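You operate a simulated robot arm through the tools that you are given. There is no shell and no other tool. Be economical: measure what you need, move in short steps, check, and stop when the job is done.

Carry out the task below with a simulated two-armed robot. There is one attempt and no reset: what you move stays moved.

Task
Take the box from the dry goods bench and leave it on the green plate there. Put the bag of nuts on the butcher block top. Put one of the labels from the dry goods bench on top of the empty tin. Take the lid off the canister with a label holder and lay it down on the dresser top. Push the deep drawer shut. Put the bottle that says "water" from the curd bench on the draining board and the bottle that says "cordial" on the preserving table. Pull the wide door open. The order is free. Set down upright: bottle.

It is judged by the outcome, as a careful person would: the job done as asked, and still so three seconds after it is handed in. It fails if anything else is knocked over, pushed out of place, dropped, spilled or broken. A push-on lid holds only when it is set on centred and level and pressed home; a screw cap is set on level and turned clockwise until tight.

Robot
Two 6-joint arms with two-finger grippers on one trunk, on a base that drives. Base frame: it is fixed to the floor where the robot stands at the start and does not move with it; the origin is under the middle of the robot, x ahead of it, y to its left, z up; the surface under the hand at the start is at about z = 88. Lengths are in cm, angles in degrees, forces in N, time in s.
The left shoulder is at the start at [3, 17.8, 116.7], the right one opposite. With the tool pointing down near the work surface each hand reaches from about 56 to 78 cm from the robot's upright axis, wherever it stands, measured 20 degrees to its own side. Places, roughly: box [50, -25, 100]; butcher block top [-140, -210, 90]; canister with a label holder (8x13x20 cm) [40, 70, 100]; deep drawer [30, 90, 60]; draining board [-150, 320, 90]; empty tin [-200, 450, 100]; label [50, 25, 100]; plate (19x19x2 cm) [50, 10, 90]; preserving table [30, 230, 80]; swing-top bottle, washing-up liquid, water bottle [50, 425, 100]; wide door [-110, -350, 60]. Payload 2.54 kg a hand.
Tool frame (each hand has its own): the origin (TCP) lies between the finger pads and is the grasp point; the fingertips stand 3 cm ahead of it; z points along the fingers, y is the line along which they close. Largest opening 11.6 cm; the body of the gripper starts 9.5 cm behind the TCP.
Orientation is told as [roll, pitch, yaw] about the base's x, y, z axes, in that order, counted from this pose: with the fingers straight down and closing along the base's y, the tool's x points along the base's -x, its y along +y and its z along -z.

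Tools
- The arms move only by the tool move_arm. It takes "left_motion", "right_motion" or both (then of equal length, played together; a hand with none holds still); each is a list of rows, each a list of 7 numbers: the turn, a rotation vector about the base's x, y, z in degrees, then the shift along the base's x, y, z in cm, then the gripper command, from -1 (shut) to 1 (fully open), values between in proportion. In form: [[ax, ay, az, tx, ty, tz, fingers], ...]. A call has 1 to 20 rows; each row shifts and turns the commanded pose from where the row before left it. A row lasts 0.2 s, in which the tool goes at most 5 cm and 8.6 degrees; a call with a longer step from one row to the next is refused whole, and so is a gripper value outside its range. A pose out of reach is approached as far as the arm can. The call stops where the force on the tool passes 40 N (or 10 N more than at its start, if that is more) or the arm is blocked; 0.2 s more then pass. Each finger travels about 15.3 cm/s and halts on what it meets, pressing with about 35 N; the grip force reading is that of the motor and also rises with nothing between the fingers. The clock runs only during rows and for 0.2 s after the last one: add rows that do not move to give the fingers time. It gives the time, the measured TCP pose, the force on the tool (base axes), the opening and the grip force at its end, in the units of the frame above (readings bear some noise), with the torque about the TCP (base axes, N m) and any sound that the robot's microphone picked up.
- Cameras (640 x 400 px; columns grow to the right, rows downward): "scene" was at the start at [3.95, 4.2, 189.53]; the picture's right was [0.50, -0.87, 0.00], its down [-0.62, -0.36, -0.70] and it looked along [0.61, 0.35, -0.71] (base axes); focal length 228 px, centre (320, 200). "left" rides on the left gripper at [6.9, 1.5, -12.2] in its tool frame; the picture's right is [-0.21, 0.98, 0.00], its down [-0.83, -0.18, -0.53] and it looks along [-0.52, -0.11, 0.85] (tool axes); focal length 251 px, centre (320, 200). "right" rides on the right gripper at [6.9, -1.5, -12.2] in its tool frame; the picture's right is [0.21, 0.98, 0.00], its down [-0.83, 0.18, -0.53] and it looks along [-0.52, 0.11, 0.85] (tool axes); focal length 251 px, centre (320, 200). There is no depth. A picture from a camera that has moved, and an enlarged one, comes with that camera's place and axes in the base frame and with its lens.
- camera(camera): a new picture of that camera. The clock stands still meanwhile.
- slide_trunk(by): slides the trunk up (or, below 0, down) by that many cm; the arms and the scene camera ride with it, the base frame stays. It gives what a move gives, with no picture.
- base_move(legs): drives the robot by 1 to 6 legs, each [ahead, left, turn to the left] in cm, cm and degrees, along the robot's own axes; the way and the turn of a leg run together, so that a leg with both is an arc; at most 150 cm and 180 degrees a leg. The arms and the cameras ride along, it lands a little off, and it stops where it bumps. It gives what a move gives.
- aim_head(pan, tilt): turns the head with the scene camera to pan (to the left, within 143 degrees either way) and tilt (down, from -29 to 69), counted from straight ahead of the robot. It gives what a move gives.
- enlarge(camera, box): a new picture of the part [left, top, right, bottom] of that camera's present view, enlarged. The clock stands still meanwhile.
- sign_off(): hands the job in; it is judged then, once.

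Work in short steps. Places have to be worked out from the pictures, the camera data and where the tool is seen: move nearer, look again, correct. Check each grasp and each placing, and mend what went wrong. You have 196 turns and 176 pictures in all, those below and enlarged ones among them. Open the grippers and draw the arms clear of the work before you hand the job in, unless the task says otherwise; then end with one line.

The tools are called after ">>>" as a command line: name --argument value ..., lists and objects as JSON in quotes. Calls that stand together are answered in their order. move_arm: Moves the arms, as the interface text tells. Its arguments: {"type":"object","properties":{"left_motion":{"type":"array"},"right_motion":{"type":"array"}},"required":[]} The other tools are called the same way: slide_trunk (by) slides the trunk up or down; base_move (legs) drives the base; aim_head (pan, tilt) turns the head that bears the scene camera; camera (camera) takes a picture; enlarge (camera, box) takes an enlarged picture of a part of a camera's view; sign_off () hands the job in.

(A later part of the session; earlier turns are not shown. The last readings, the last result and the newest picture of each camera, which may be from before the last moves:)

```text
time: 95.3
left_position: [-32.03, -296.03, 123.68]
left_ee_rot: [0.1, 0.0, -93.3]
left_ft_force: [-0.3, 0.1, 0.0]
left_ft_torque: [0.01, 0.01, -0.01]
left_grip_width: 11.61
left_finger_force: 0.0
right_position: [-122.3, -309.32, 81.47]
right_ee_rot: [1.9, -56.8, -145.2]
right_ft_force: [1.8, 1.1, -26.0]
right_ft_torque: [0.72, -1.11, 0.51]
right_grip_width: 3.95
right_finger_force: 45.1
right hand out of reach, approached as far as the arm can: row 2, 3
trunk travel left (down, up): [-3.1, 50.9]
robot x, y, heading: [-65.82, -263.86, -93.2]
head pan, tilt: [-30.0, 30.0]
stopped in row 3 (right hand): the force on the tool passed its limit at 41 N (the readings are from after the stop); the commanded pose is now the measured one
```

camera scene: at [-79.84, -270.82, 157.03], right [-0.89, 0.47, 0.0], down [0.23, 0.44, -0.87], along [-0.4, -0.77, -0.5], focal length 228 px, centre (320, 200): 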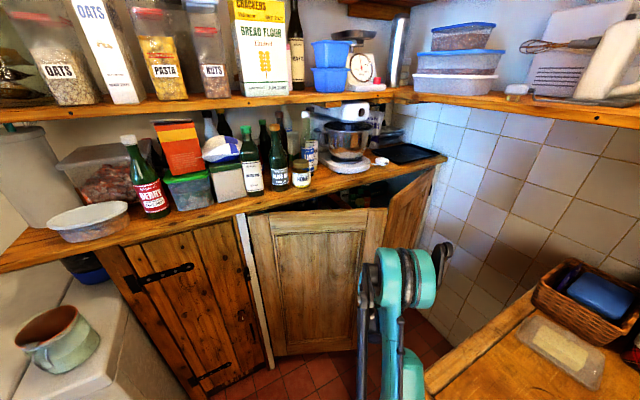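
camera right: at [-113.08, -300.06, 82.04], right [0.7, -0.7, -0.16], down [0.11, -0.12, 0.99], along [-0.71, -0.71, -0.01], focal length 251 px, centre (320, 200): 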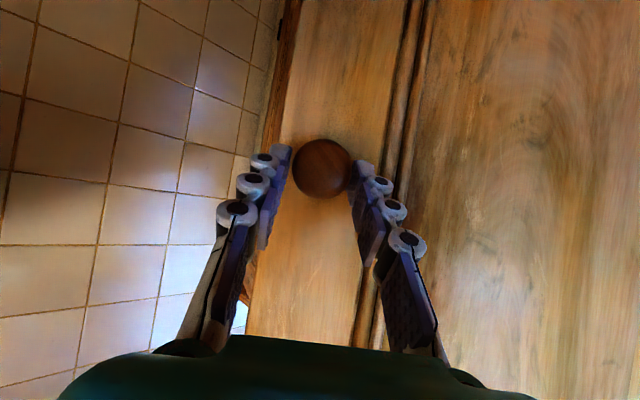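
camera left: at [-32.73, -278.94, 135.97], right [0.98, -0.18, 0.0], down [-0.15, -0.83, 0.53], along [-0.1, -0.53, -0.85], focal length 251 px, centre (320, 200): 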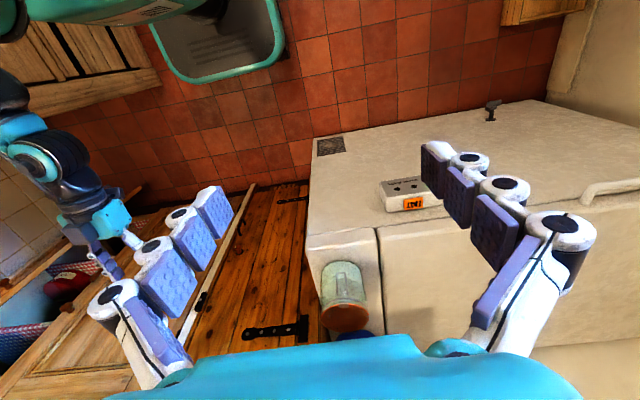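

The arm hits a joint limit here. I'll release the knob and instead push the door from its inner side by sweeping the hand sideways; first open, back off and raise the trunk a bit.

>>> move_arm --right_motion '[[0, 0, 0, 0, 0, 0, 0.2], [0, 0, 0, 0, 0, 0, 0.4], [0, 0, 0, 2, 1.4, 1.6, 0.4], [0, 0, 0, 2, 1.4, 1.6, 0.4], [0, 0, 0, 2, 1.4, 1.6, 0.2], [0, 0, 0, 2, 1.4, 1.6, 0]]'

>>> slide_trunk --by 10

>>> camera --camera "scene"

>>> camera --camera "right"

```text
time: 96.7
left_position: [-31.84, -295.87, 123.54]
left_ee_rot: [0.1, 0.0, -93.4]
left_ft_force: [-0.3, 0.2, 0.4]
left_ft_torque: [0.0, 0.01, 0.02]
left_grip_width: 11.64
left_finger_force: 0.0
right_position: [-114.34, -303.35, 87.97]
right_ee_rot: [2.1, -57.4, -145.2]
right_ft_force: [0.0, 0.4, 0.3]
right_ft_torque: [0.04, -0.02, 0.0]
right_grip_width: 5.81
right_finger_force: 0.0
trunk travel left (down, up): [-3.1, 50.9]
robot x, y, heading: [-66.03, -263.62, -93.3]
head pan, tilt: [-30.0, 30.0]
```

```text
time: 98.1
left_position: [-31.85, -295.89, 133.59]
left_ee_rot: [0.1, -0.1, -93.4]
left_ft_force: [-0.1, 0.4, 0.3]
left_ft_torque: [0.0, 0.02, 0.01]
left_grip_width: 11.57
left_finger_force: 0.0
right_position: [-114.52, -303.51, 97.95]
right_ee_rot: [2.0, -57.2, -145.2]
right_ft_force: [0.6, 0.2, 0.2]
right_ft_torque: [0.01, 0.01, -0.01]
right_grip_width: 5.8
right_finger_force: 0.0
trunk travel left (down, up): [-13.1, 40.9]
robot x, y, heading: [-65.67, -263.69, -93.4]
head pan, tilt: [-30.0, 30.0]
```

```text
117 pictures are left
camera scene: at [-70.55, -268.04, 167.02], right [-0.84, 0.55, 0.0], down [0.27, 0.42, -0.87], along [-0.48, -0.72, -0.5], focal length 228 px, centre (320, 200)
```

scene: 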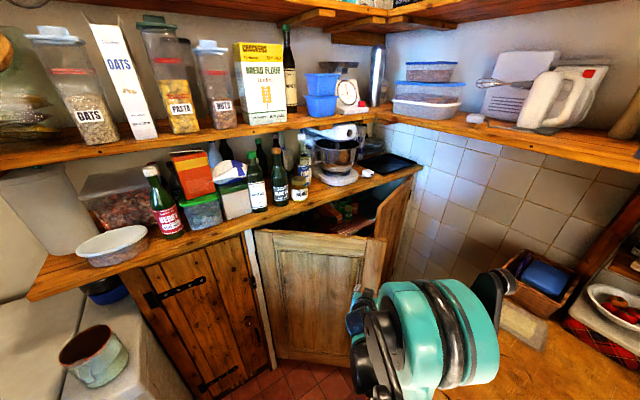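

```text
116 pictures are left
camera right: at [-104.17, -293.83, 98.72], right [0.68, -0.72, -0.16], down [0.1, -0.13, 0.99], along [-0.73, -0.68, -0.02], focal length 251 px, centre (320, 200)
```

right: 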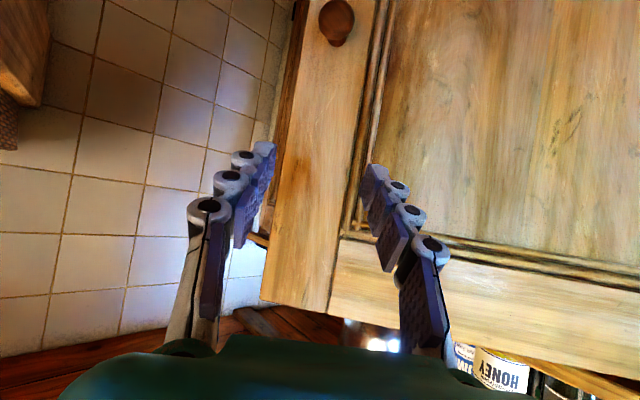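

Door is about 40° open with its tip near [-126,-309]. I carry the hand around the tip to the inner side, turning it to point along -y, fingers nearly closed.

>>> move_arm --right_motion '[[0, 0, 3, -0.5, 3, 0, -0.5], [0, 0, 3, -4, 2, 0, -0.8], [0, 0, 5, -4, 1, 0, -0.8], [0, 0, 6, -4, 0, 0, -0.8], [0, 0, 6, -4, -1, 0, -0.8], [0, 0, 6, -4, -1.5, 0, -0.8], [0, 0, 6, -1, -4, 0, -0.8], [0, 0, 6, 0, -4, 0, -0.8], [0, 0, 4, 0, -4, 0, -0.8]]'

>>> camera --camera "right"

>>> camera --camera "scene"

```text
time: 100.1
left_position: [-31.72, -295.91, 133.64]
left_ee_rot: [0.1, 0.0, -93.3]
left_ft_force: [0.2, 0.0, 1.5]
left_ft_torque: [0.0, -0.03, 0.02]
left_grip_width: 11.59
left_finger_force: 0.0
right_position: [-135.9, -311.98, 97.89]
right_ee_rot: [1.9, -57.2, -100.0]
right_ft_force: [-0.2, 0.0, 0.2]
right_ft_torque: [0.02, -0.01, -0.02]
right_grip_width: 1.15
right_finger_force: 0.1
trunk travel left (down, up): [-13.1, 40.9]
robot x, y, heading: [-65.27, -263.67, -93.2]
head pan, tilt: [-30.0, 30.0]
```

```text
115 pictures are left
camera right: at [-135.39, -297.88, 98.62], right [0.99, -0.03, -0.16], down [0.16, -0.02, 0.99], along [-0.03, -1.0, -0.02], focal length 251 px, centre (320, 200)
```

right: 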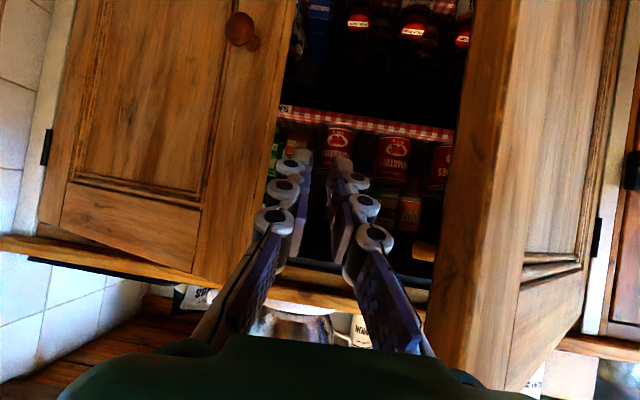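

```text
114 pictures are left
camera scene: at [-70.58, -268.15, 167.03], right [-0.84, 0.55, 0.0], down [0.27, 0.42, -0.87], along [-0.48, -0.72, -0.5], focal length 228 px, centre (320, 200)
```

scene: 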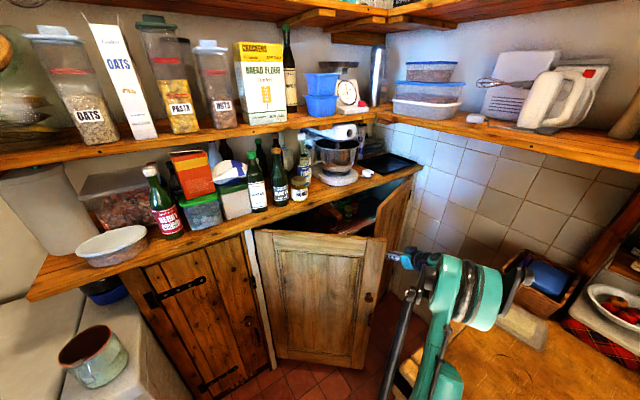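

The hand is inside the gap beside the door's edge. I go in 3 cm more and sweep slowly toward +x to push the door open.

>>> move_arm --right_motion '[[0, 0, 0, 0, -2.5, 0, -0.8], [0, 0, 0, 2, -1, 0, -0.8], [0, 0, 0, 2, 0, 0, -0.8], [0, 0, 0, 2, 0, 0, -0.8], [0, 0, 0, 1.5, 0, 0, -0.8], [0, 0, 0, 1.5, 0, 0, -0.8], [0, 0, 0, 1.5, 0, 0, -0.8], [0, 0, 0, 1.5, 0, 0, -0.8], [0, 0, 0, 1.5, 0, 0, -0.8], [0, 0, 0, 1.5, 0, 0, -0.8], [0, 0, 0, 1.5, 0, 0, -0.8], [0, 0, 0, 1.5, 0, 0, -0.8], [0, 0, 0, 1.5, 0, 0, -0.8], [0, 0, 0, 1.5, 0, 0, -0.8], [0, 0, 0, 1.5, 0, 0, -0.8]]'

>>> camera --camera "scene"

```text
time: 101.0
left_position: [-31.95, -295.99, 133.63]
left_ee_rot: [0.1, -0.2, -93.4]
left_ft_force: [1.1, -0.2, 0.0]
left_ft_torque: [0.05, 0.03, 0.01]
left_grip_width: 11.6
left_finger_force: 0.2
right_position: [-131.81, -314.31, 97.81]
right_ee_rot: [1.0, -57.2, -100.6]
right_ft_force: [-16.7, 12.3, -2.6]
right_ft_torque: [-0.42, -0.49, 1.05]
right_grip_width: 0.11
right_finger_force: 0.0
trunk travel left (down, up): [-13.1, 40.9]
robot x, y, heading: [-65.57, -263.56, -93.3]
head pan, tilt: [-30.0, 30.0]
stopped in row 4 (right hand): the force on the tool passed its limit at 49 N (the readings are from after the stop); the commanded pose is now the measured one
```

```text
113 pictures are left
camera scene: at [-70.78, -267.89, 167.02], right [-0.83, 0.55, 0.0], down [0.28, 0.42, -0.87], along [-0.48, -0.72, -0.5], focal length 228 px, centre (320, 200)
```

scene: 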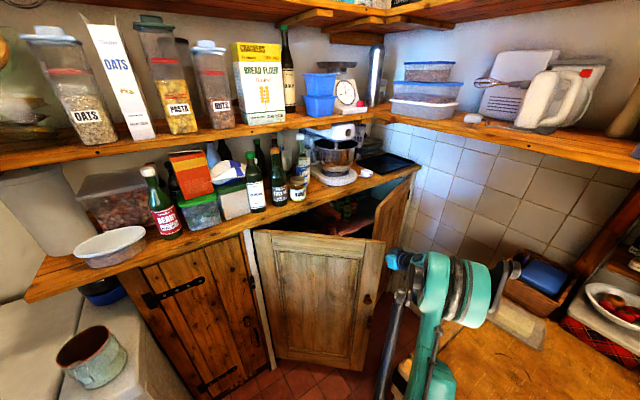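

Contact made with an impact spike. I continue pushing gently at 0.7 cm per row.

>>> move_arm --right_motion '[[0, 0, 0, 0.5, 0, 0, -0.8], [0, 0, 0, 0.7, 0.1, 0, -0.8], [0, 0, 0, 0.7, 0.1, 0, -0.8], [0, 0, 0, 0.7, 0.1, 0, -0.8], [0, 0, 0, 0.7, 0.1, 0, -0.8], [0, 0, 0, 0.7, 0.1, 0, -0.8], [0, 0, 0, 0.7, 0.1, 0, -0.8], [0, 0, 0, 0.7, 0.1, 0, -0.8], [0, 0, 0, 0.7, 0.1, 0, -0.8], [0, 0, 0, 0.7, 0.1, 0, -0.8], [0, 0, 0, 0.7, 0.1, 0, -0.8], [0, 0, 0, 0.7, 0.1, 0, -0.8], [0, 0, 0, 0.7, 0.1, 0, -0.8], [0, 0, 0, 0.7, 0.1, 0, -0.8], [0, 0, 0, 0.7, 0.1, 0, -0.8], [0, 0, 0, 0.7, 0.1, 0, -0.8], [0, 0, 0, 0.7, 0.1, 0, -0.8], [0, 0, 0, 0.7, 0.1, 0, -0.8], [0, 0, 0, 0.7, 0.1, 0, -0.8], [0, 0, 0, 0.7, 0.1, 0, -0.8]]'

```text
time: 101.5
left_position: [-32.19, -295.97, 133.72]
left_ee_rot: [0.1, -0.1, -93.6]
left_ft_force: [0.9, -0.6, 0.3]
left_ft_torque: [0.04, 0.01, 0.01]
left_grip_width: 11.62
left_finger_force: 0.1
right_position: [-131.64, -314.12, 97.85]
right_ee_rot: [0.6, -57.2, -100.7]
right_ft_force: [-15.0, 13.3, -1.7]
right_ft_torque: [-0.4, -0.45, 1.01]
right_grip_width: 0.09
right_finger_force: 0.1
trunk travel left (down, up): [-13.1, 40.9]
robot x, y, heading: [-65.64, -263.05, -93.7]
head pan, tilt: [-30.0, 30.0]
stopped in row 2 (right hand): the force on the tool passed its limit at 44 N (the readings are from after the stop); the commanded pose is now the measured one
```

The force direction shows the wide palm pressing on the door's end face rather than behind it. I back off, go 8 cm deeper so the palm is behind the edge, then sweep again.

>>> move_arm --right_motion '[[0, 0, 0, -2, 0.5, 0, -0.8], [0, 0, 0, -2, 0, 0, -0.8]]'

>>> base_move --legs '[[9, 0, 0]]'

>>> camera --camera "right"

```text
time: 102.2
left_position: [-32.01, -296.01, 133.63]
left_ee_rot: [0.2, 0.0, -93.5]
left_ft_force: [-0.2, -0.4, 0.5]
left_ft_torque: [0.0, 0.0, -0.03]
left_grip_width: 11.62
left_finger_force: 0.1
right_position: [-135.29, -314.01, 98.02]
right_ee_rot: [1.0, -57.3, -100.7]
right_ft_force: [0.1, 0.4, 0.1]
right_ft_torque: [-0.01, -0.02, 0.0]
right_grip_width: 1.17
right_finger_force: 0.0
trunk travel left (down, up): [-13.1, 40.9]
robot x, y, heading: [-65.56, -263.46, -93.6]
head pan, tilt: [-30.0, 30.0]
```

```text
time: 103.2
left_position: [-32.53, -305.19, 133.66]
left_ee_rot: [0.1, 0.0, -93.5]
left_ft_force: [0.7, 0.1, -0.7]
left_ft_torque: [0.05, 0.03, 0.01]
left_grip_width: 11.61
left_finger_force: 0.1
right_position: [-135.61, -323.08, 97.96]
right_ee_rot: [0.9, -57.1, -100.6]
right_ft_force: [-0.8, -0.5, 0.0]
right_ft_torque: [0.0, -0.02, -0.02]
right_grip_width: 1.14
right_finger_force: 0.1
trunk travel left (down, up): [-13.1, 40.9]
robot x, y, heading: [-66.18, -272.73, -93.7]
head pan, tilt: [-30.0, 30.0]
```

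```text
112 pictures are left
camera right: at [-134.75, -308.92, 98.81], right [0.98, -0.05, -0.17], down [0.17, -0.03, 0.98], along [-0.06, -1.0, -0.02], focal length 251 px, centre (320, 200)
```

right: 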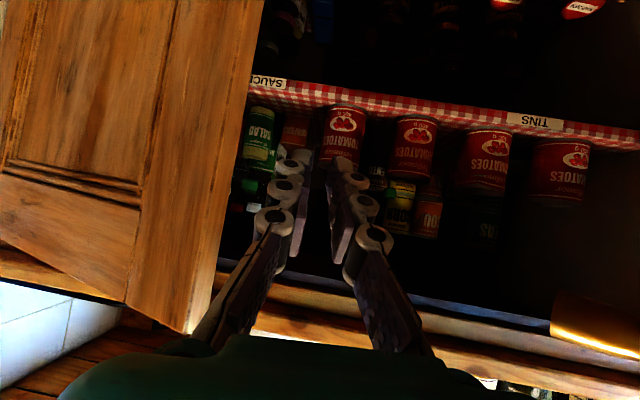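

Now the hand is behind the door edge. I sweep +x (slightly +y) slowly.

>>> move_arm --right_motion '[[0, 0, 0, 0.9, 0.1, 0, -0.8], [0, 0, 0, 0.9, 0.1, 0, -0.8], [0, 0, 0, 0.9, 0.1, 0, -0.8], [0, 0, 0, 0.9, 0.2, 0, -0.8], [0, 0, 0, 0.9, 0.2, 0, -0.8], [0, 0, 0, 0.9, 0.3, 0, -0.8], [0, 0, 0, 0.9, 0.3, 0, -0.8], [0, 0, 0, 0.9, 0.3, 0, -0.8], [0, 0, 0, 0.9, 0.3, 0, -0.8], [0, 0, 0, 0.9, 0.3, 0, -0.8], [0, 0, 0, 0.9, 0.3, 0, -0.8], [0, 0, 0, 0.9, 0.3, 0, -0.8], [0, 0, 0, 0.9, 0.3, 0, -0.8], [0, 0, 0, 0.9, 0.3, 0, -0.8], [0, 0, 0, 0.9, 0.3, 0, -0.8], [0, 0, 0, 0.9, 0.3, 0, -0.8], [0, 0, 0, 0.9, 0.3, 0, -0.8], [0, 0, 0, 0.9, 0.3, 0, -0.8], [0, 0, 0, 0.9, 0.3, 0, -0.8], [0, 0, 0, 0.9, 0.3, 0, -0.8]]'

>>> camera --camera "scene"

```text
time: 104.0
left_position: [-32.69, -305.06, 133.68]
left_ee_rot: [0.1, 0.0, -93.6]
left_ft_force: [1.2, 0.0, -0.4]
left_ft_torque: [0.11, 0.07, -0.06]
left_grip_width: 11.57
left_finger_force: 0.1
right_position: [-134.31, -321.97, 98.11]
right_ee_rot: [0.4, -57.1, -100.8]
right_ft_force: [-11.8, 10.6, 3.1]
right_ft_torque: [-0.36, -0.89, 2.38]
right_grip_width: 1.16
right_finger_force: 0.1
trunk travel left (down, up): [-13.1, 40.9]
robot x, y, heading: [-66.05, -272.33, -93.7]
head pan, tilt: [-30.0, 30.0]
stopped in row 3 (right hand): the force on the tool passed its limit at 45 N (the readings are from after the stop); the commanded pose is now the measured one
```

```text
111 pictures are left
camera scene: at [-71.27, -276.87, 167.03], right [-0.83, 0.56, 0.0], down [0.28, 0.42, -0.87], along [-0.48, -0.72, -0.5], focal length 228 px, centre (320, 200)
```

scene: 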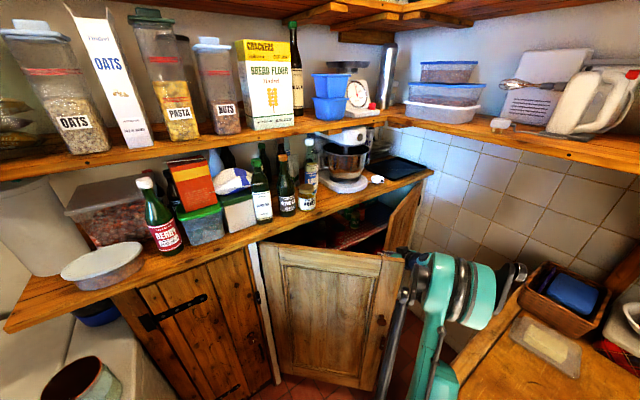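

The wrist itself still meets the end face. I'll instead come from above with fingers pointing down behind the door's inner face (its top is z≈109.5). First withdraw and raise.

>>> move_arm --right_motion '[[0, 0, 0, -2, 0, 0, -0.8]]'

>>> base_move --legs '[[-13, 0, 0]]'

>>> slide_trunk --by 32

>>> move_arm --right_motion '[[8.04, -1.52, 0, 0, 0, 0, -1], [8.04, -1.52, 0, 0, 0, 0, -1], [8.04, -1.52, 0, 0, 0, 0, -1], [8.04, -1.52, 0, 1, 0, 0, -1], [8.04, -1.52, 0, 1, 0, 0, -1], [8.04, -1.52, 0, 1, 0, 0, -1], [8.04, -1.52, 0, 1, 0, 0, -1]]'

>>> camera --camera "right"

>>> camera --camera "scene"

```text
time: 104.4
left_position: [-32.72, -305.08, 133.72]
left_ee_rot: [0.1, 0.0, -93.6]
left_ft_force: [-0.3, 0.6, -1.0]
left_ft_torque: [0.0, 0.0, 0.02]
left_grip_width: 11.6
left_finger_force: 0.1
right_position: [-135.91, -322.38, 98.24]
right_ee_rot: [0.5, -57.0, -100.8]
right_ft_force: [-0.2, 0.2, -0.5]
right_ft_torque: [0.01, 0.0, 0.03]
right_grip_width: 1.16
right_finger_force: 0.0
trunk travel left (down, up): [-13.1, 40.9]
robot x, y, heading: [-66.46, -272.52, -93.5]
head pan, tilt: [-30.0, 30.0]
```

```text
time: 105.7
left_position: [-31.87, -291.45, 133.64]
left_ee_rot: [0.1, -0.1, -93.7]
left_ft_force: [-0.2, 0.6, 0.5]
left_ft_torque: [-0.07, 0.03, -0.02]
left_grip_width: 11.62
left_finger_force: 0.2
right_position: [-135.39, -308.55, 98.3]
right_ee_rot: [0.5, -57.1, -100.8]
right_ft_force: [-0.3, -0.1, 1.0]
right_ft_torque: [-0.04, 0.0, -0.01]
right_grip_width: 1.15
right_finger_force: 0.1
trunk travel left (down, up): [-13.1, 40.9]
robot x, y, heading: [-65.88, -258.81, -93.8]
head pan, tilt: [-30.0, 30.0]
```

```text
time: 108.8
left_position: [-31.85, -291.57, 165.64]
left_ee_rot: [0.1, 0.1, -93.6]
left_ft_force: [-0.7, -0.5, -0.2]
left_ft_torque: [-0.03, -0.04, 0.02]
left_grip_width: 11.6
left_finger_force: 0.0
right_position: [-135.25, -308.67, 130.22]
right_ee_rot: [0.4, -57.1, -100.8]
right_ft_force: [-0.6, -0.9, -0.2]
right_ft_torque: [0.0, 0.01, -0.02]
right_grip_width: 1.15
right_finger_force: 0.1
trunk travel left (down, up): [-45.1, 8.9]
robot x, y, heading: [-65.71, -259.13, -93.5]
head pan, tilt: [-30.0, 30.0]
```

```text
time: 110.5
left_position: [-31.89, -291.76, 165.65]
left_ee_rot: [0.1, 0.1, -93.6]
left_ft_force: [-0.8, 0.1, 0.3]
left_ft_torque: [0.04, -0.02, 0.0]
left_grip_width: 11.61
left_finger_force: 0.1
right_position: [-131.17, -308.79, 130.23]
right_ee_rot: [0.4, 0.4, -100.8]
right_ft_force: [-0.2, -0.4, -0.5]
right_ft_torque: [0.02, 0.01, -0.05]
right_grip_width: 0.01
right_finger_force: 27.9
trunk travel left (down, up): [-45.1, 8.9]
robot x, y, heading: [-65.83, -259.04, -93.7]
head pan, tilt: [-30.0, 30.0]
```

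```text
110 pictures are left
camera right: at [-131.56, -301.67, 142.49], right [1.0, 0.03, 0.01], down [0.02, -0.85, 0.53], along [0.02, -0.53, -0.85], focal length 251 px, centre (320, 200)
```

right: 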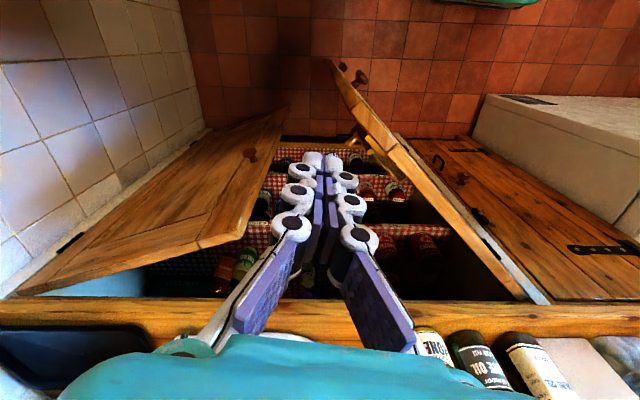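

```text
109 pictures are left
camera scene: at [-70.41, -263.58, 199.03], right [-0.83, 0.56, 0.0], down [0.28, 0.42, -0.87], along [-0.48, -0.72, -0.5], focal length 228 px, centre (320, 200)
```

scene: 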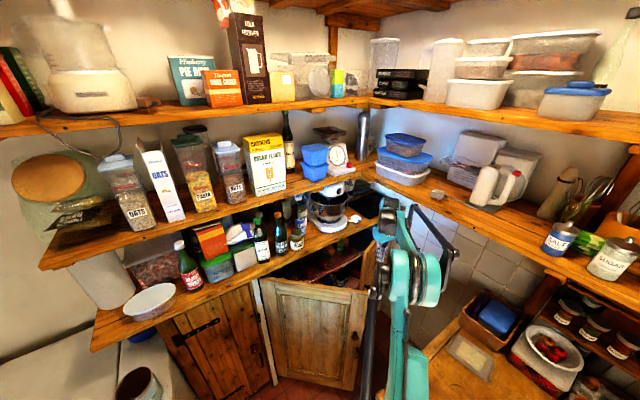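

From above I see the door at ~45°, running from [-88,-346] to its tip [-129.5,-304]. I drive ahead 6 cm, then lower the closed fingers behind its inner face.

>>> base_move --legs '[[6, 0, 0]]'

>>> move_arm --right_motion '[[0, 0, 0, 3, -0.4, -2, -1], [0, 0, 0, 2.8, -0.4, -2, -1], [0, 0, 0, 0, 0, -4, -1], [0, 0, 0, 0, 0, -4, -1]]'

>>> camera --camera "right"

```text
time: 111.4
left_position: [-32.21, -296.87, 165.73]
left_ee_rot: [0.1, -0.2, -93.6]
left_ft_force: [-0.1, 0.8, 0.9]
left_ft_torque: [-0.05, -0.02, 0.03]
left_grip_width: 11.61
left_finger_force: 0.0
right_position: [-131.55, -314.29, 130.5]
right_ee_rot: [0.4, 0.0, -100.8]
right_ft_force: [-0.8, 0.0, 0.4]
right_ft_torque: [-0.03, -0.04, -0.01]
right_grip_width: 0.0
right_finger_force: 28.5
trunk travel left (down, up): [-45.1, 8.9]
robot x, y, heading: [-65.84, -264.79, -93.8]
head pan, tilt: [-30.0, 30.0]
```

```text
time: 112.4
left_position: [-32.32, -297.24, 165.58]
left_ee_rot: [0.1, -0.1, -93.8]
left_ft_force: [0.7, 0.3, 0.2]
left_ft_torque: [-0.03, -0.02, 0.02]
left_grip_width: 11.63
left_finger_force: 0.1
right_position: [-125.99, -315.13, 118.42]
right_ee_rot: [0.4, 0.1, -100.7]
right_ft_force: [0.2, -0.2, 0.0]
right_ft_torque: [-0.03, 0.02, -0.01]
right_grip_width: 0.01
right_finger_force: 28.3
trunk travel left (down, up): [-45.1, 8.9]
robot x, y, heading: [-66.12, -264.54, -93.6]
head pan, tilt: [-30.0, 30.0]
```

```text
108 pictures are left
camera right: at [-126.38, -307.94, 130.68], right [1.0, 0.03, 0.01], down [0.02, -0.85, 0.53], along [0.02, -0.53, -0.85], focal length 251 px, centre (320, 200)
```

right: 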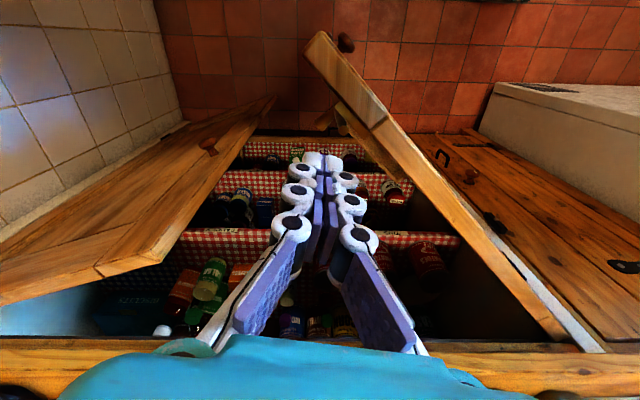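

Clear of the door by ~5 cm. I descend 14 cm behind it, then start pushing slowly along the arc.

>>> move_arm --right_motion '[[0, 0, 0, 0, 0, -4, -1], [0, 0, 0, 0, 0, -4, -1], [0, 0, 0, 0, 0, -4, -1], [0, 0, 0, 0, 0, -2.4, -1], [0, 0, 0, 1, 0.8, 0, -1], [0, 0, 0, 1, 0.8, 0, -1], [0, 0, 0, 0.8, 0.6, 0, -1], [0, 0, 0, 0.8, 0.6, 0, -1], [0, 0, 0, 0.8, 0.6, 0, -1], [0, 0, 0, 0.8, 0.6, 0, -1], [0, 0, 0, 0.8, 0.6, 0, -1], [0, 0, 0, 0.8, 0.6, 0, -1], [0, 0, 0, 0.8, 0.6, 0, -1], [0, 0, 0, 0.8, 0.6, 0, -1], [0, 0, 0, 0.8, 0.6, 0, -1], [0, 0, 0, 0.8, 0.6, 0, -1]]'

>>> camera --camera "right"

```text
time: 113.9
left_position: [-31.96, -297.23, 165.66]
left_ee_rot: [0.0, 0.0, -93.8]
left_ft_force: [-0.7, -0.8, 0.0]
left_ft_torque: [0.05, 0.01, 0.01]
left_grip_width: 11.58
left_finger_force: 0.0
right_position: [-124.22, -313.3, 104.12]
right_ee_rot: [0.1, 0.2, -101.0]
right_ft_force: [-6.2, 5.9, 29.9]
right_ft_torque: [-0.1, -0.2, 0.3]
right_grip_width: 0.58
right_finger_force: 28.3
trunk travel left (down, up): [-45.1, 8.9]
robot x, y, heading: [-65.77, -264.8, -93.8]
head pan, tilt: [-30.0, 30.0]
stopped in row 7 (right hand): the force on the tool passed its limit at 42 N (the readings are from after the stop); the commanded pose is now the measured one
```

```text
107 pictures are left
camera right: at [-124.45, -306.16, 116.52], right [1.0, 0.02, 0.0], down [0.02, -0.85, 0.53], along [0.01, -0.53, -0.85], focal length 251 px, centre (320, 200)
```

right: 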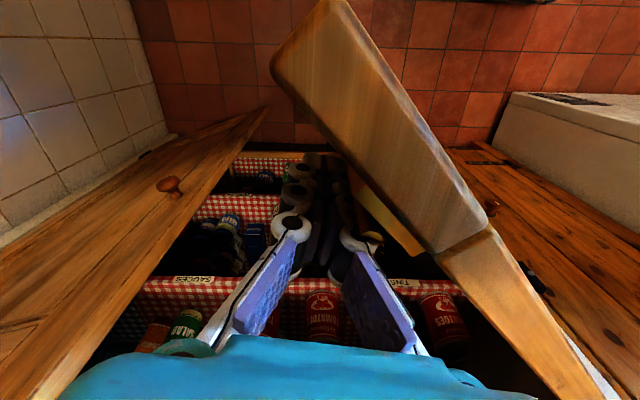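

The palm or camera bears on the door's top edge (30 N up). I raise 2 cm and keep pushing along the arc.

>>> move_arm --right_motion '[[0, 0, 0, -0.5, -0.5, 1.5, -1], [0, 0, 0, 0, 0, 1.2, -1], [0, 0, 0, 0.6, 0.5, 0, -1], [0, 0, 0, 0.6, 0.5, 0, -1], [0, 0, 0, 0.6, 0.5, 0, -1], [0, 0, 0, 0.6, 0.5, 0, -1], [0, 0, 0, 0.6, 0.5, 0, -1], [0, 0, 0, 0.6, 0.5, 0, -1], [0, 0, 0, 0.6, 0.5, 0, -1], [0, 0, 0, 0.6, 0.5, 0, -1], [0, 0, 0, 0.6, 0.5, 0, -1], [0, 0, 0, 0.6, 0.5, 0, -1], [0, 0, 0, 0.6, 0.5, 0, -1], [0, 0, 0, 0.6, 0.5, 0, -1], [0, 0, 0, 0.6, 0.5, 0, -1], [0, 0, 0, 0.6, 0.5, 0, -1], [0, 0, 0, 0.6, 0.5, 0, -1], [0, 0, 0, 0.6, 0.5, 0, -1]]'

>>> camera --camera "right"

```text
time: 117.7
left_position: [-32.21, -297.35, 165.7]
left_ee_rot: [0.0, 0.0, -93.7]
left_ft_force: [0.7, 0.2, 0.2]
left_ft_torque: [-0.02, 0.0, -0.03]
left_grip_width: 11.59
left_finger_force: 0.0
right_position: [-115.11, -305.77, 106.6]
right_ee_rot: [0.2, 0.2, -100.9]
right_ft_force: [0.0, -1.0, 1.0]
right_ft_torque: [0.0, -0.02, 0.03]
right_grip_width: 0.0
right_finger_force: 28.4
trunk travel left (down, up): [-45.1, 8.9]
robot x, y, heading: [-66.34, -265.02, -93.7]
head pan, tilt: [-30.0, 30.0]
```

```text
106 pictures are left
camera right: at [-115.28, -298.73, 118.99], right [1.0, 0.03, 0.01], down [0.02, -0.85, 0.53], along [0.02, -0.53, -0.85], focal length 251 px, centre (320, 200)
```

right: 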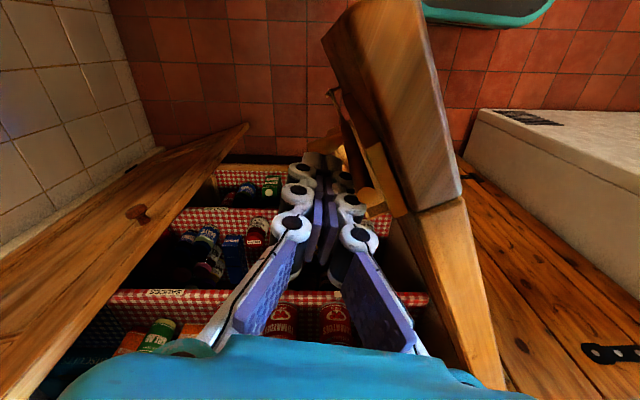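

The door swings well now (about 60°). I push on with the arm, then check.

>>> move_arm --right_motion '[[0, 0, 0, 0.7, 0.35, 0, -1], [0, 0, 0, 0.7, 0.35, 0, -1], [0, 0, 0, 0.7, 0.35, 0, -1], [0, 0, 0, 0.7, 0.35, 0, -1], [0, 0, 0, 0.7, 0.35, 0, -1], [0, 0, 0, 0.7, 0.3, 0, -1], [0, 0, 0, 0.7, 0.3, 0, -1], [0, 0, 0, 0.7, 0.3, 0, -1], [0, 0, 0, 0.7, 0.3, 0, -1], [0, 0, 0, 0.7, 0.2, 0, -1], [0, 0, 0, 0.7, 0.2, 0, -1], [0, 0, 0, 0.7, 0.2, 0, -1], [0, 0, 0, 0.7, 0.2, 0, -1], [0, 0, 0, 0.7, 0.2, 0, -1], [0, 0, 0, 0.7, 0.1, 0, -1], [0, 0, 0, 0.7, 0.1, 0, -1]]'

>>> camera --camera "right"

```text
time: 121.1
left_position: [-32.17, -297.33, 165.64]
left_ee_rot: [0.1, 0.0, -93.7]
left_ft_force: [-0.1, 0.8, 0.2]
left_ft_torque: [0.03, 0.03, 0.01]
left_grip_width: 11.6
left_finger_force: 0.0
right_position: [-105.07, -303.49, 108.54]
right_ee_rot: [0.3, 0.3, -100.9]
right_ft_force: [0.7, 0.2, -0.2]
right_ft_torque: [0.01, 0.03, 0.06]
right_grip_width: 0.02
right_finger_force: 28.5
right hand out of reach, approached as far as the arm can: row 10, 11, 12, 13, 14, 15, 16
trunk travel left (down, up): [-45.1, 8.9]
robot x, y, heading: [-65.87, -264.79, -94.0]
head pan, tilt: [-30.0, 30.0]
```

```text
105 pictures are left
camera right: at [-105.4, -296.51, 120.95], right [1.0, 0.03, 0.01], down [0.02, -0.85, 0.53], along [0.02, -0.53, -0.85], focal length 251 px, centre (320, 200)
```

right: 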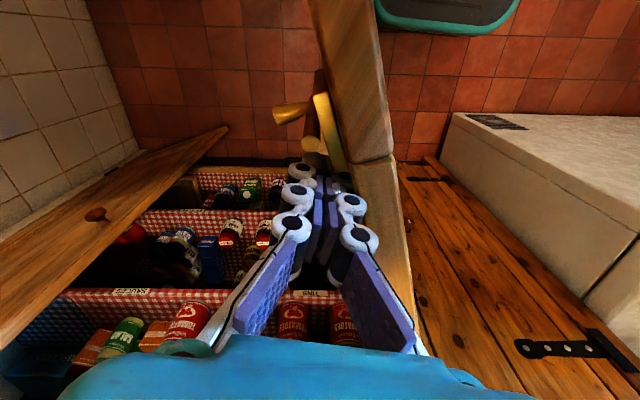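

About 72° open; I nudge it a bit further by shifting the base left 8 cm.

>>> base_move --legs '[[0, 8, 0]]'

>>> camera --camera "right"

```text
time: 122.1
left_position: [-24.51, -297.91, 165.6]
left_ee_rot: [0.1, 0.1, -93.7]
left_ft_force: [0.3, 0.0, 0.4]
left_ft_torque: [0.0, 0.03, -0.01]
left_grip_width: 11.63
left_finger_force: 0.0
right_position: [-97.28, -304.2, 108.73]
right_ee_rot: [0.3, 0.3, -101.0]
right_ft_force: [0.3, -0.2, -0.1]
right_ft_torque: [0.0, -0.01, -0.01]
right_grip_width: 0.02
right_finger_force: 28.7
trunk travel left (down, up): [-45.1, 8.9]
robot x, y, heading: [-58.11, -265.1, -93.7]
head pan, tilt: [-30.0, 30.0]
```

```text
104 pictures are left
camera right: at [-97.6, -297.0, 120.92], right [1.0, 0.03, 0.01], down [0.02, -0.85, 0.53], along [0.02, -0.53, -0.85], focal length 251 px, centre (320, 200)
```

right: 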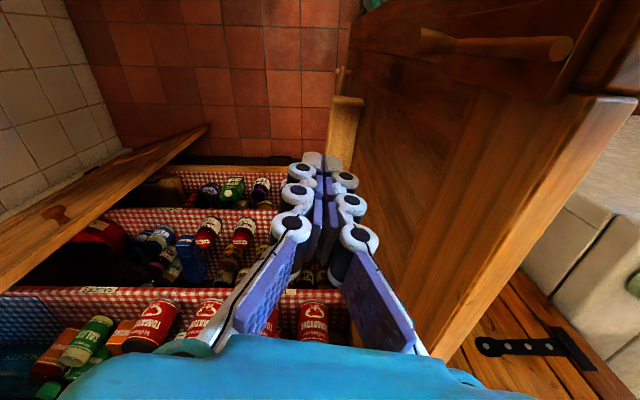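

The door swung well past 90° open. I lift the hand clear and look.

>>> move_arm --right_motion '[[0, 0, 0, 0, 0, 4, -1], [0, 0, 0, 0, 0, 4, -1], [0, 0, 0, 0, 0, 4, -1], [0, 0, 0, 0, 0, 4, -1], [0, 0, 0, 0, 0, 4, -1]]'

>>> camera --camera "scene"

>>> camera --camera "right"

```text
time: 123.3
left_position: [-24.14, -297.83, 165.59]
left_ee_rot: [0.0, -0.1, -93.7]
left_ft_force: [0.9, -0.7, -0.2]
left_ft_torque: [-0.03, 0.06, -0.04]
left_grip_width: 11.62
left_finger_force: 0.1
right_position: [-97.05, -304.2, 128.72]
right_ee_rot: [0.3, 0.3, -101.0]
right_ft_force: [-0.1, 1.1, 0.2]
right_ft_torque: [0.02, 0.06, -0.01]
right_grip_width: 0.0
right_finger_force: 28.6
trunk travel left (down, up): [-45.1, 8.9]
robot x, y, heading: [-57.7, -265.37, -93.8]
head pan, tilt: [-30.0, 30.0]
```

```text
103 pictures are left
camera scene: at [-62.69, -269.58, 199.04], right [-0.83, 0.56, 0.0], down [0.28, 0.42, -0.87], along [-0.48, -0.72, -0.5], focal length 228 px, centre (320, 200)
```

scene: 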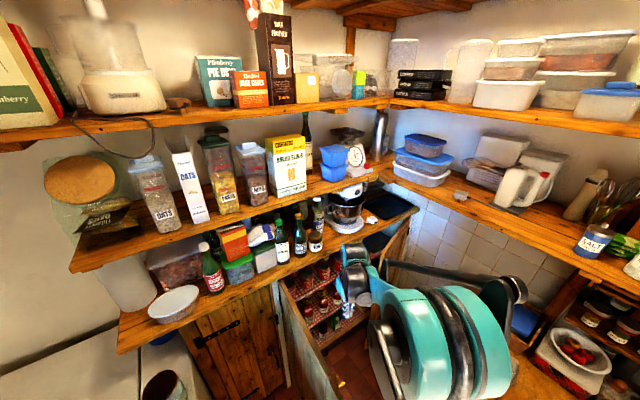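

```text
102 pictures are left
camera right: at [-97.34, -297.1, 141.08], right [1.0, 0.03, 0.0], down [0.02, -0.85, 0.53], along [0.02, -0.53, -0.85], focal length 251 px, centre (320, 200)
```

right: 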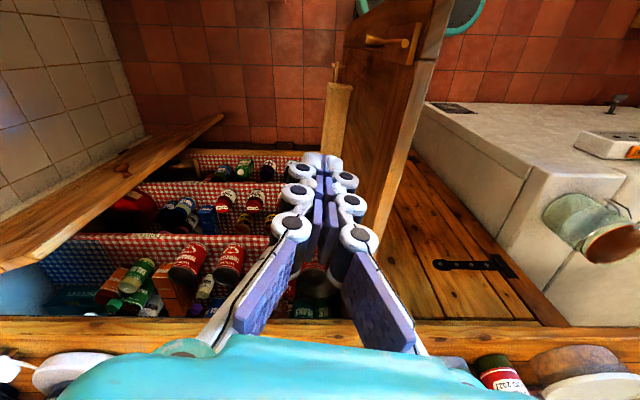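

The wide door stands open at about 95–100°. I back away and travel to the dresser, facing it (+x), looking on arrival.

>>> base_move --legs '[[-60, 0, 0], [0, 0, 93.8], [0, 130, 0], [0, 130, 0]]'

>>> aim_head --pan 10 --tilt 40

>>> camera --camera "scene"

```text
time: 142.8
left_position: [-19.16, 86.64, 165.77]
left_ee_rot: [0.1, 0.0, -0.9]
left_ft_force: [0.1, 0.4, -0.6]
left_ft_torque: [0.0, 0.0, 0.0]
left_grip_width: 11.59
left_finger_force: 0.0
right_position: [-9.0, 14.28, 128.59]
right_ee_rot: [0.2, 0.3, -8.2]
right_ft_force: [0.6, 0.1, -0.1]
right_ft_torque: [-0.01, 0.0, -0.01]
right_grip_width: 0.02
right_finger_force: 28.1
trunk travel left (down, up): [-45.1, 8.9]
robot x, y, heading: [-50.39, 51.46, -1.1]
head pan, tilt: [-30.0, 30.0]
```

```text
time: 143.9
left_position: [-19.2, 86.74, 165.75]
left_ee_rot: [0.1, 0.0, -1.0]
left_ft_force: [-0.3, -0.3, 0.2]
left_ft_torque: [0.01, 0.03, -0.03]
left_grip_width: 11.64
left_finger_force: 0.0
right_position: [-9.16, 14.22, 128.73]
right_ee_rot: [0.3, 0.2, -8.2]
right_ft_force: [0.1, -0.2, 0.7]
right_ft_torque: [0.01, 0.02, 0.02]
right_grip_width: 0.02
right_finger_force: 28.6
trunk travel left (down, up): [-45.1, 8.9]
robot x, y, heading: [-49.77, 51.33, -1.0]
head pan, tilt: [10.0, 40.0]
```

```text
101 pictures are left
camera scene: at [-44.63, 53.01, 197.5], right [0.16, -0.99, 0.0], down [-0.63, -0.1, -0.77], along [0.76, 0.12, -0.64], focal length 228 px, centre (320, 200)
```

scene: 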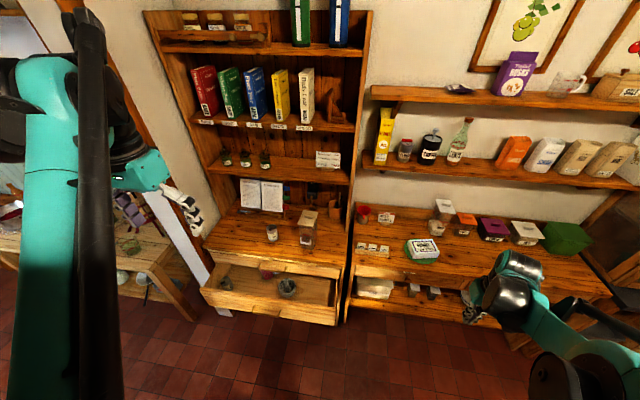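

I enlarge the dresser: canister, drawer and the label rack.

>>> enlarge --camera "scene" --box '[190, 170, 410, 330]'

>>> camera --camera "left"

```text
2.50 times, centred on (300, 250) of scene
camera zoom: at [-44.63, 53.01, 197.5], right [0.16, -0.99, 0.0], down [-0.63, -0.1, -0.77], along [0.76, 0.12, -0.64], focal length 569 px, centre (370, 75)
```

zoom: 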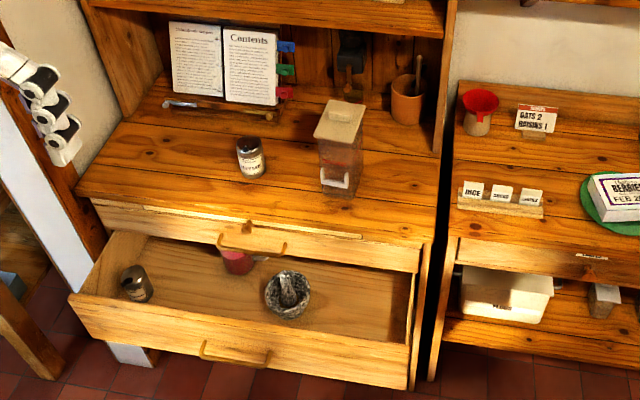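

```text
99 pictures are left
camera left: at [-25.95, 88.18, 177.98], right [0.23, 0.97, 0.0], down [0.82, -0.2, 0.53], along [0.52, -0.12, -0.85], focal length 251 px, centre (320, 200)
```

left: 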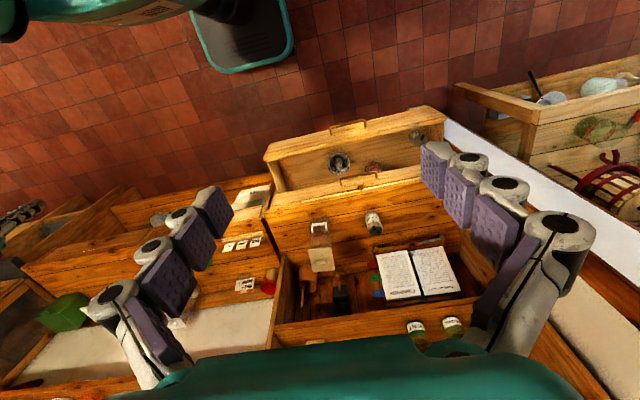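

The deep drawer (lower one, front near x≈12–16, y 54–137, handle at y≈94, z≈60) is open; I close it first. I position the base left, lower the trunk and bring the left fist in front of it.

>>> base_move --legs '[[2, 20, 1]]'

>>> slide_trunk --by -38

>>> move_arm --left_motion '[[0, -7.5, 0, 1, -1, -4, 0], [0, -7.5, 0, 1, -1, -4, -0.5], [0, -7.5, 0, 1, -1, -4, -1], [0, -7.5, 0, 1, -1, -4, -1], [0, -7.5, 0, 1, -1, -4, -1], [0, -7.5, 0, 1, -1, -4, -1], [0, -7.5, 0, 1, -1, -4, -1], [0, -7.5, 0, 1, -1, -4, -1], [0, 0, 0, 1, -1, -4, -1], [0, 0, 0, 1, -1, -4, -1], [0, 0, 0, 1, -1, -4, -1], [0, 0, 0, 1, -1, -4, -1], [0, 0, 0, 1, -1, -4, -1], [0, 0, 0, 1, 0, -4, -1]]'

>>> camera --camera "left"

>>> camera --camera "scene"

```text
time: 145.5
left_position: [-17.7, 107.22, 165.76]
left_ee_rot: [0.1, 0.1, 0.3]
left_ft_force: [0.8, -0.3, -0.9]
left_ft_torque: [0.0, -0.03, 0.02]
left_grip_width: 11.61
left_finger_force: 0.0
right_position: [-6.13, 35.09, 128.62]
right_ee_rot: [0.3, 0.3, -6.9]
right_ft_force: [-0.2, -0.7, -0.9]
right_ft_torque: [0.01, 0.0, -0.01]
right_grip_width: 0.03
right_finger_force: 29.1
trunk travel left (down, up): [-45.1, 8.9]
robot x, y, heading: [-47.53, 71.39, 0.1]
head pan, tilt: [10.0, 40.0]
```

```text
time: 149.2
left_position: [-17.76, 107.47, 127.71]
left_ee_rot: [0.1, 0.0, 0.3]
left_ft_force: [0.1, -0.7, 0.0]
left_ft_torque: [0.03, -0.02, 0.05]
left_grip_width: 11.61
left_finger_force: 0.0
right_position: [-6.07, 35.11, 90.73]
right_ee_rot: [0.3, 0.2, -7.0]
right_ft_force: [0.6, -0.6, 0.5]
right_ft_torque: [0.0, 0.0, -0.01]
right_grip_width: 0.0
right_finger_force: 28.4
trunk travel left (down, up): [-7.1, 46.9]
robot x, y, heading: [-47.86, 71.48, 0.3]
head pan, tilt: [10.0, 40.0]
```

```text
time: 152.2
left_position: [-4.73, 95.95, 93.47]
left_ee_rot: [-0.5, -60.0, 0.7]
left_ft_force: [-0.1, 0.7, 0.5]
left_ft_torque: [-0.01, 0.02, -0.01]
left_grip_width: 0.01
left_finger_force: 28.8
left hand out of reach, approached as far as the arm can: row 9, 10, 11, 12, 13, 14
right_position: [-6.16, 35.25, 90.68]
right_ee_rot: [0.3, 0.3, -6.9]
right_ft_force: [-0.7, 0.0, 0.5]
right_ft_torque: [0.02, -0.01, -0.01]
right_grip_width: 0.03
right_finger_force: 28.6
trunk travel left (down, up): [-7.1, 46.9]
robot x, y, heading: [-48.23, 71.4, 0.4]
head pan, tilt: [10.0, 40.0]
```

```text
98 pictures are left
camera left: at [-18.81, 97.26, 93.69], right [0.1, 0.98, 0.18], down [-0.05, -0.18, 0.98], along [0.99, -0.11, 0.03], focal length 251 px, centre (320, 200)
```

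left: 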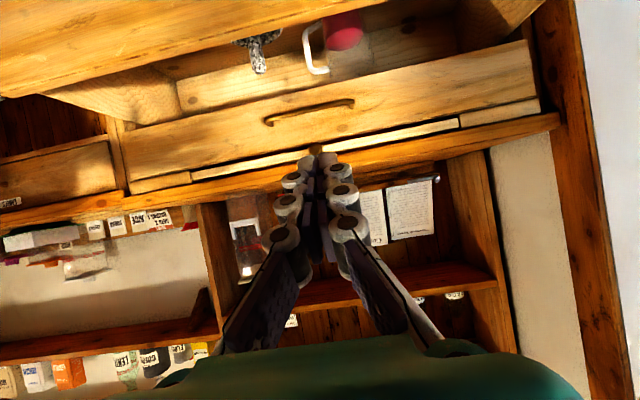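

```text
97 pictures are left
camera scene: at [-42.57, 73.18, 159.5], right [0.18, -0.98, 0.0], down [-0.63, -0.12, -0.77], along [0.75, 0.14, -0.64], focal length 228 px, centre (320, 200)
```

scene: 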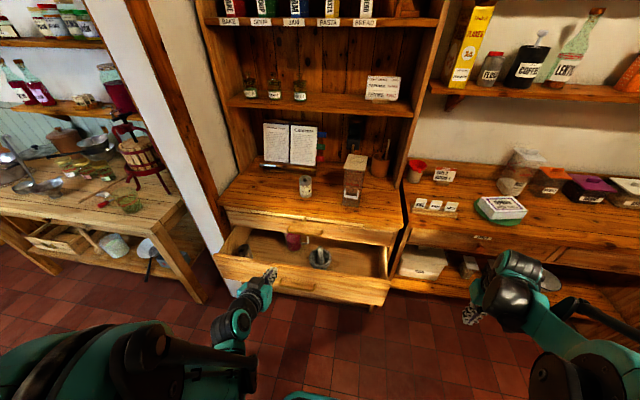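

Level/tilted pose can't get that low; with fingers straight down it can. I turn the fist down and lower in front of the drawer.

>>> move_arm --left_motion '[[0, 7.5, 0, 0, 0, 0, -1], [0, 7.5, 0, 0, 0, 0, -1], [0, 7.5, 0, 0, 0, 0, -1], [0, 7.5, 0, 0, 0, 0, -1], [0, 7.5, 0, 0, 0, -2, -1], [0, 7.5, 0, 0, 0, -3, -1], [0, 7.5, 0, 0.5, 0, -4, -1], [0, 7.5, 0, 0.5, 0, -4, -1], [0, 0, 0, 0.5, 0, -4, -1], [0, 0, 0, 0.5, -1, -4, -1]]'

>>> camera --camera "left"

>>> camera --camera "scene"

```text
time: 154.3
left_position: [-2.38, 94.65, 72.31]
left_ee_rot: [0.1, 0.1, 0.3]
left_ft_force: [0.7, 0.1, -0.1]
left_ft_torque: [-0.02, 0.02, -0.03]
left_grip_width: 0.02
left_finger_force: 28.5
right_position: [-5.97, 35.13, 90.65]
right_ee_rot: [0.4, 0.3, -6.9]
right_ft_force: [0.2, -0.8, -0.6]
right_ft_torque: [-0.02, 0.02, -0.03]
right_grip_width: 0.02
right_finger_force: 28.2
trunk travel left (down, up): [-7.1, 46.9]
robot x, y, heading: [-47.8, 71.6, 0.2]
head pan, tilt: [10.0, 40.0]
```

```text
96 pictures are left
camera left: at [-9.11, 96.05, 84.72], right [0.21, 0.98, 0.0], down [0.83, -0.18, 0.53], along [0.52, -0.11, -0.85], focal length 251 px, centre (320, 200)
```

left: 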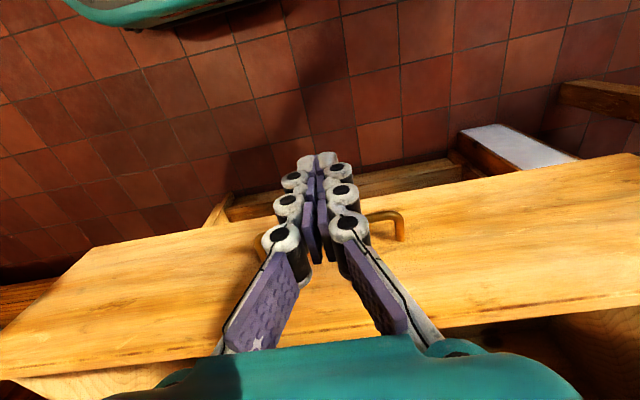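

```text
95 pictures are left
camera scene: at [-42.42, 73.16, 159.49], right [0.18, -0.98, 0.0], down [-0.63, -0.12, -0.77], along [0.75, 0.14, -0.64], focal length 228 px, centre (320, 200)
```

scene: 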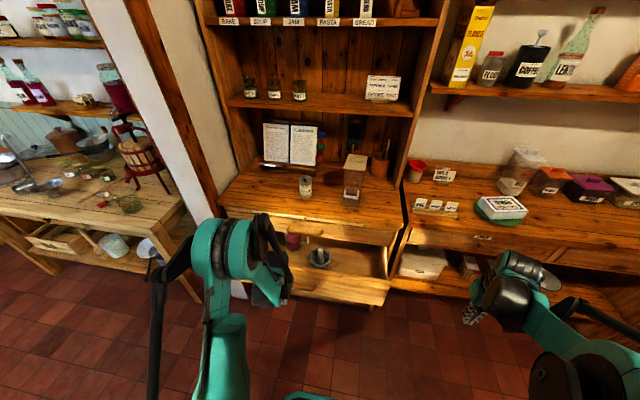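

Rays give the drawer front at x≈8.6, top z≈74.7. I shift to y 78 (clear of the handles) and pitch the fingers 35° forward so the wrist stays behind the dresser edge.

>>> move_arm --left_motion '[[0, 0, 0, 0, -4, 0, -1], [0, -7, 0, 0, -4, 0, -1], [0, -7, 0, 0, -4, 0, -1], [0, -7, 0, 0, -3.5, 0, -1], [0, -7, 0, 0, -1, -1, -1], [0, -7, 0, 0, 0, -1, -1]]'

>>> camera --camera "left"

```text
time: 155.8
left_position: [4.15, 76.19, 79.7]
left_ee_rot: [-0.1, -35.0, 0.4]
left_ft_force: [-0.8, -0.2, -1.1]
left_ft_torque: [-0.03, -0.03, -0.01]
left_grip_width: 0.01
left_finger_force: 28.9
left hand out of reach, approached as far as the arm can: row 2, 3, 4, 5, 6
right_position: [-6.18, 35.16, 90.78]
right_ee_rot: [0.3, 0.3, -6.8]
right_ft_force: [-0.4, -0.3, -0.1]
right_ft_torque: [-0.01, 0.0, -0.01]
right_grip_width: 0.0
right_finger_force: 28.3
trunk travel left (down, up): [-7.1, 46.9]
robot x, y, heading: [-47.88, 71.34, 0.1]
head pan, tilt: [10.0, 40.0]
```

```text
94 pictures are left
camera left: at [-8.65, 77.61, 85.82], right [0.17, 0.98, 0.12], down [0.37, -0.18, 0.91], along [0.91, -0.11, -0.39], focal length 251 px, centre (320, 200)
```

left: 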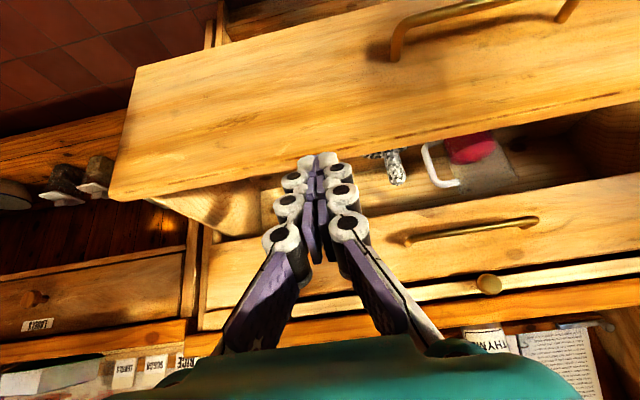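

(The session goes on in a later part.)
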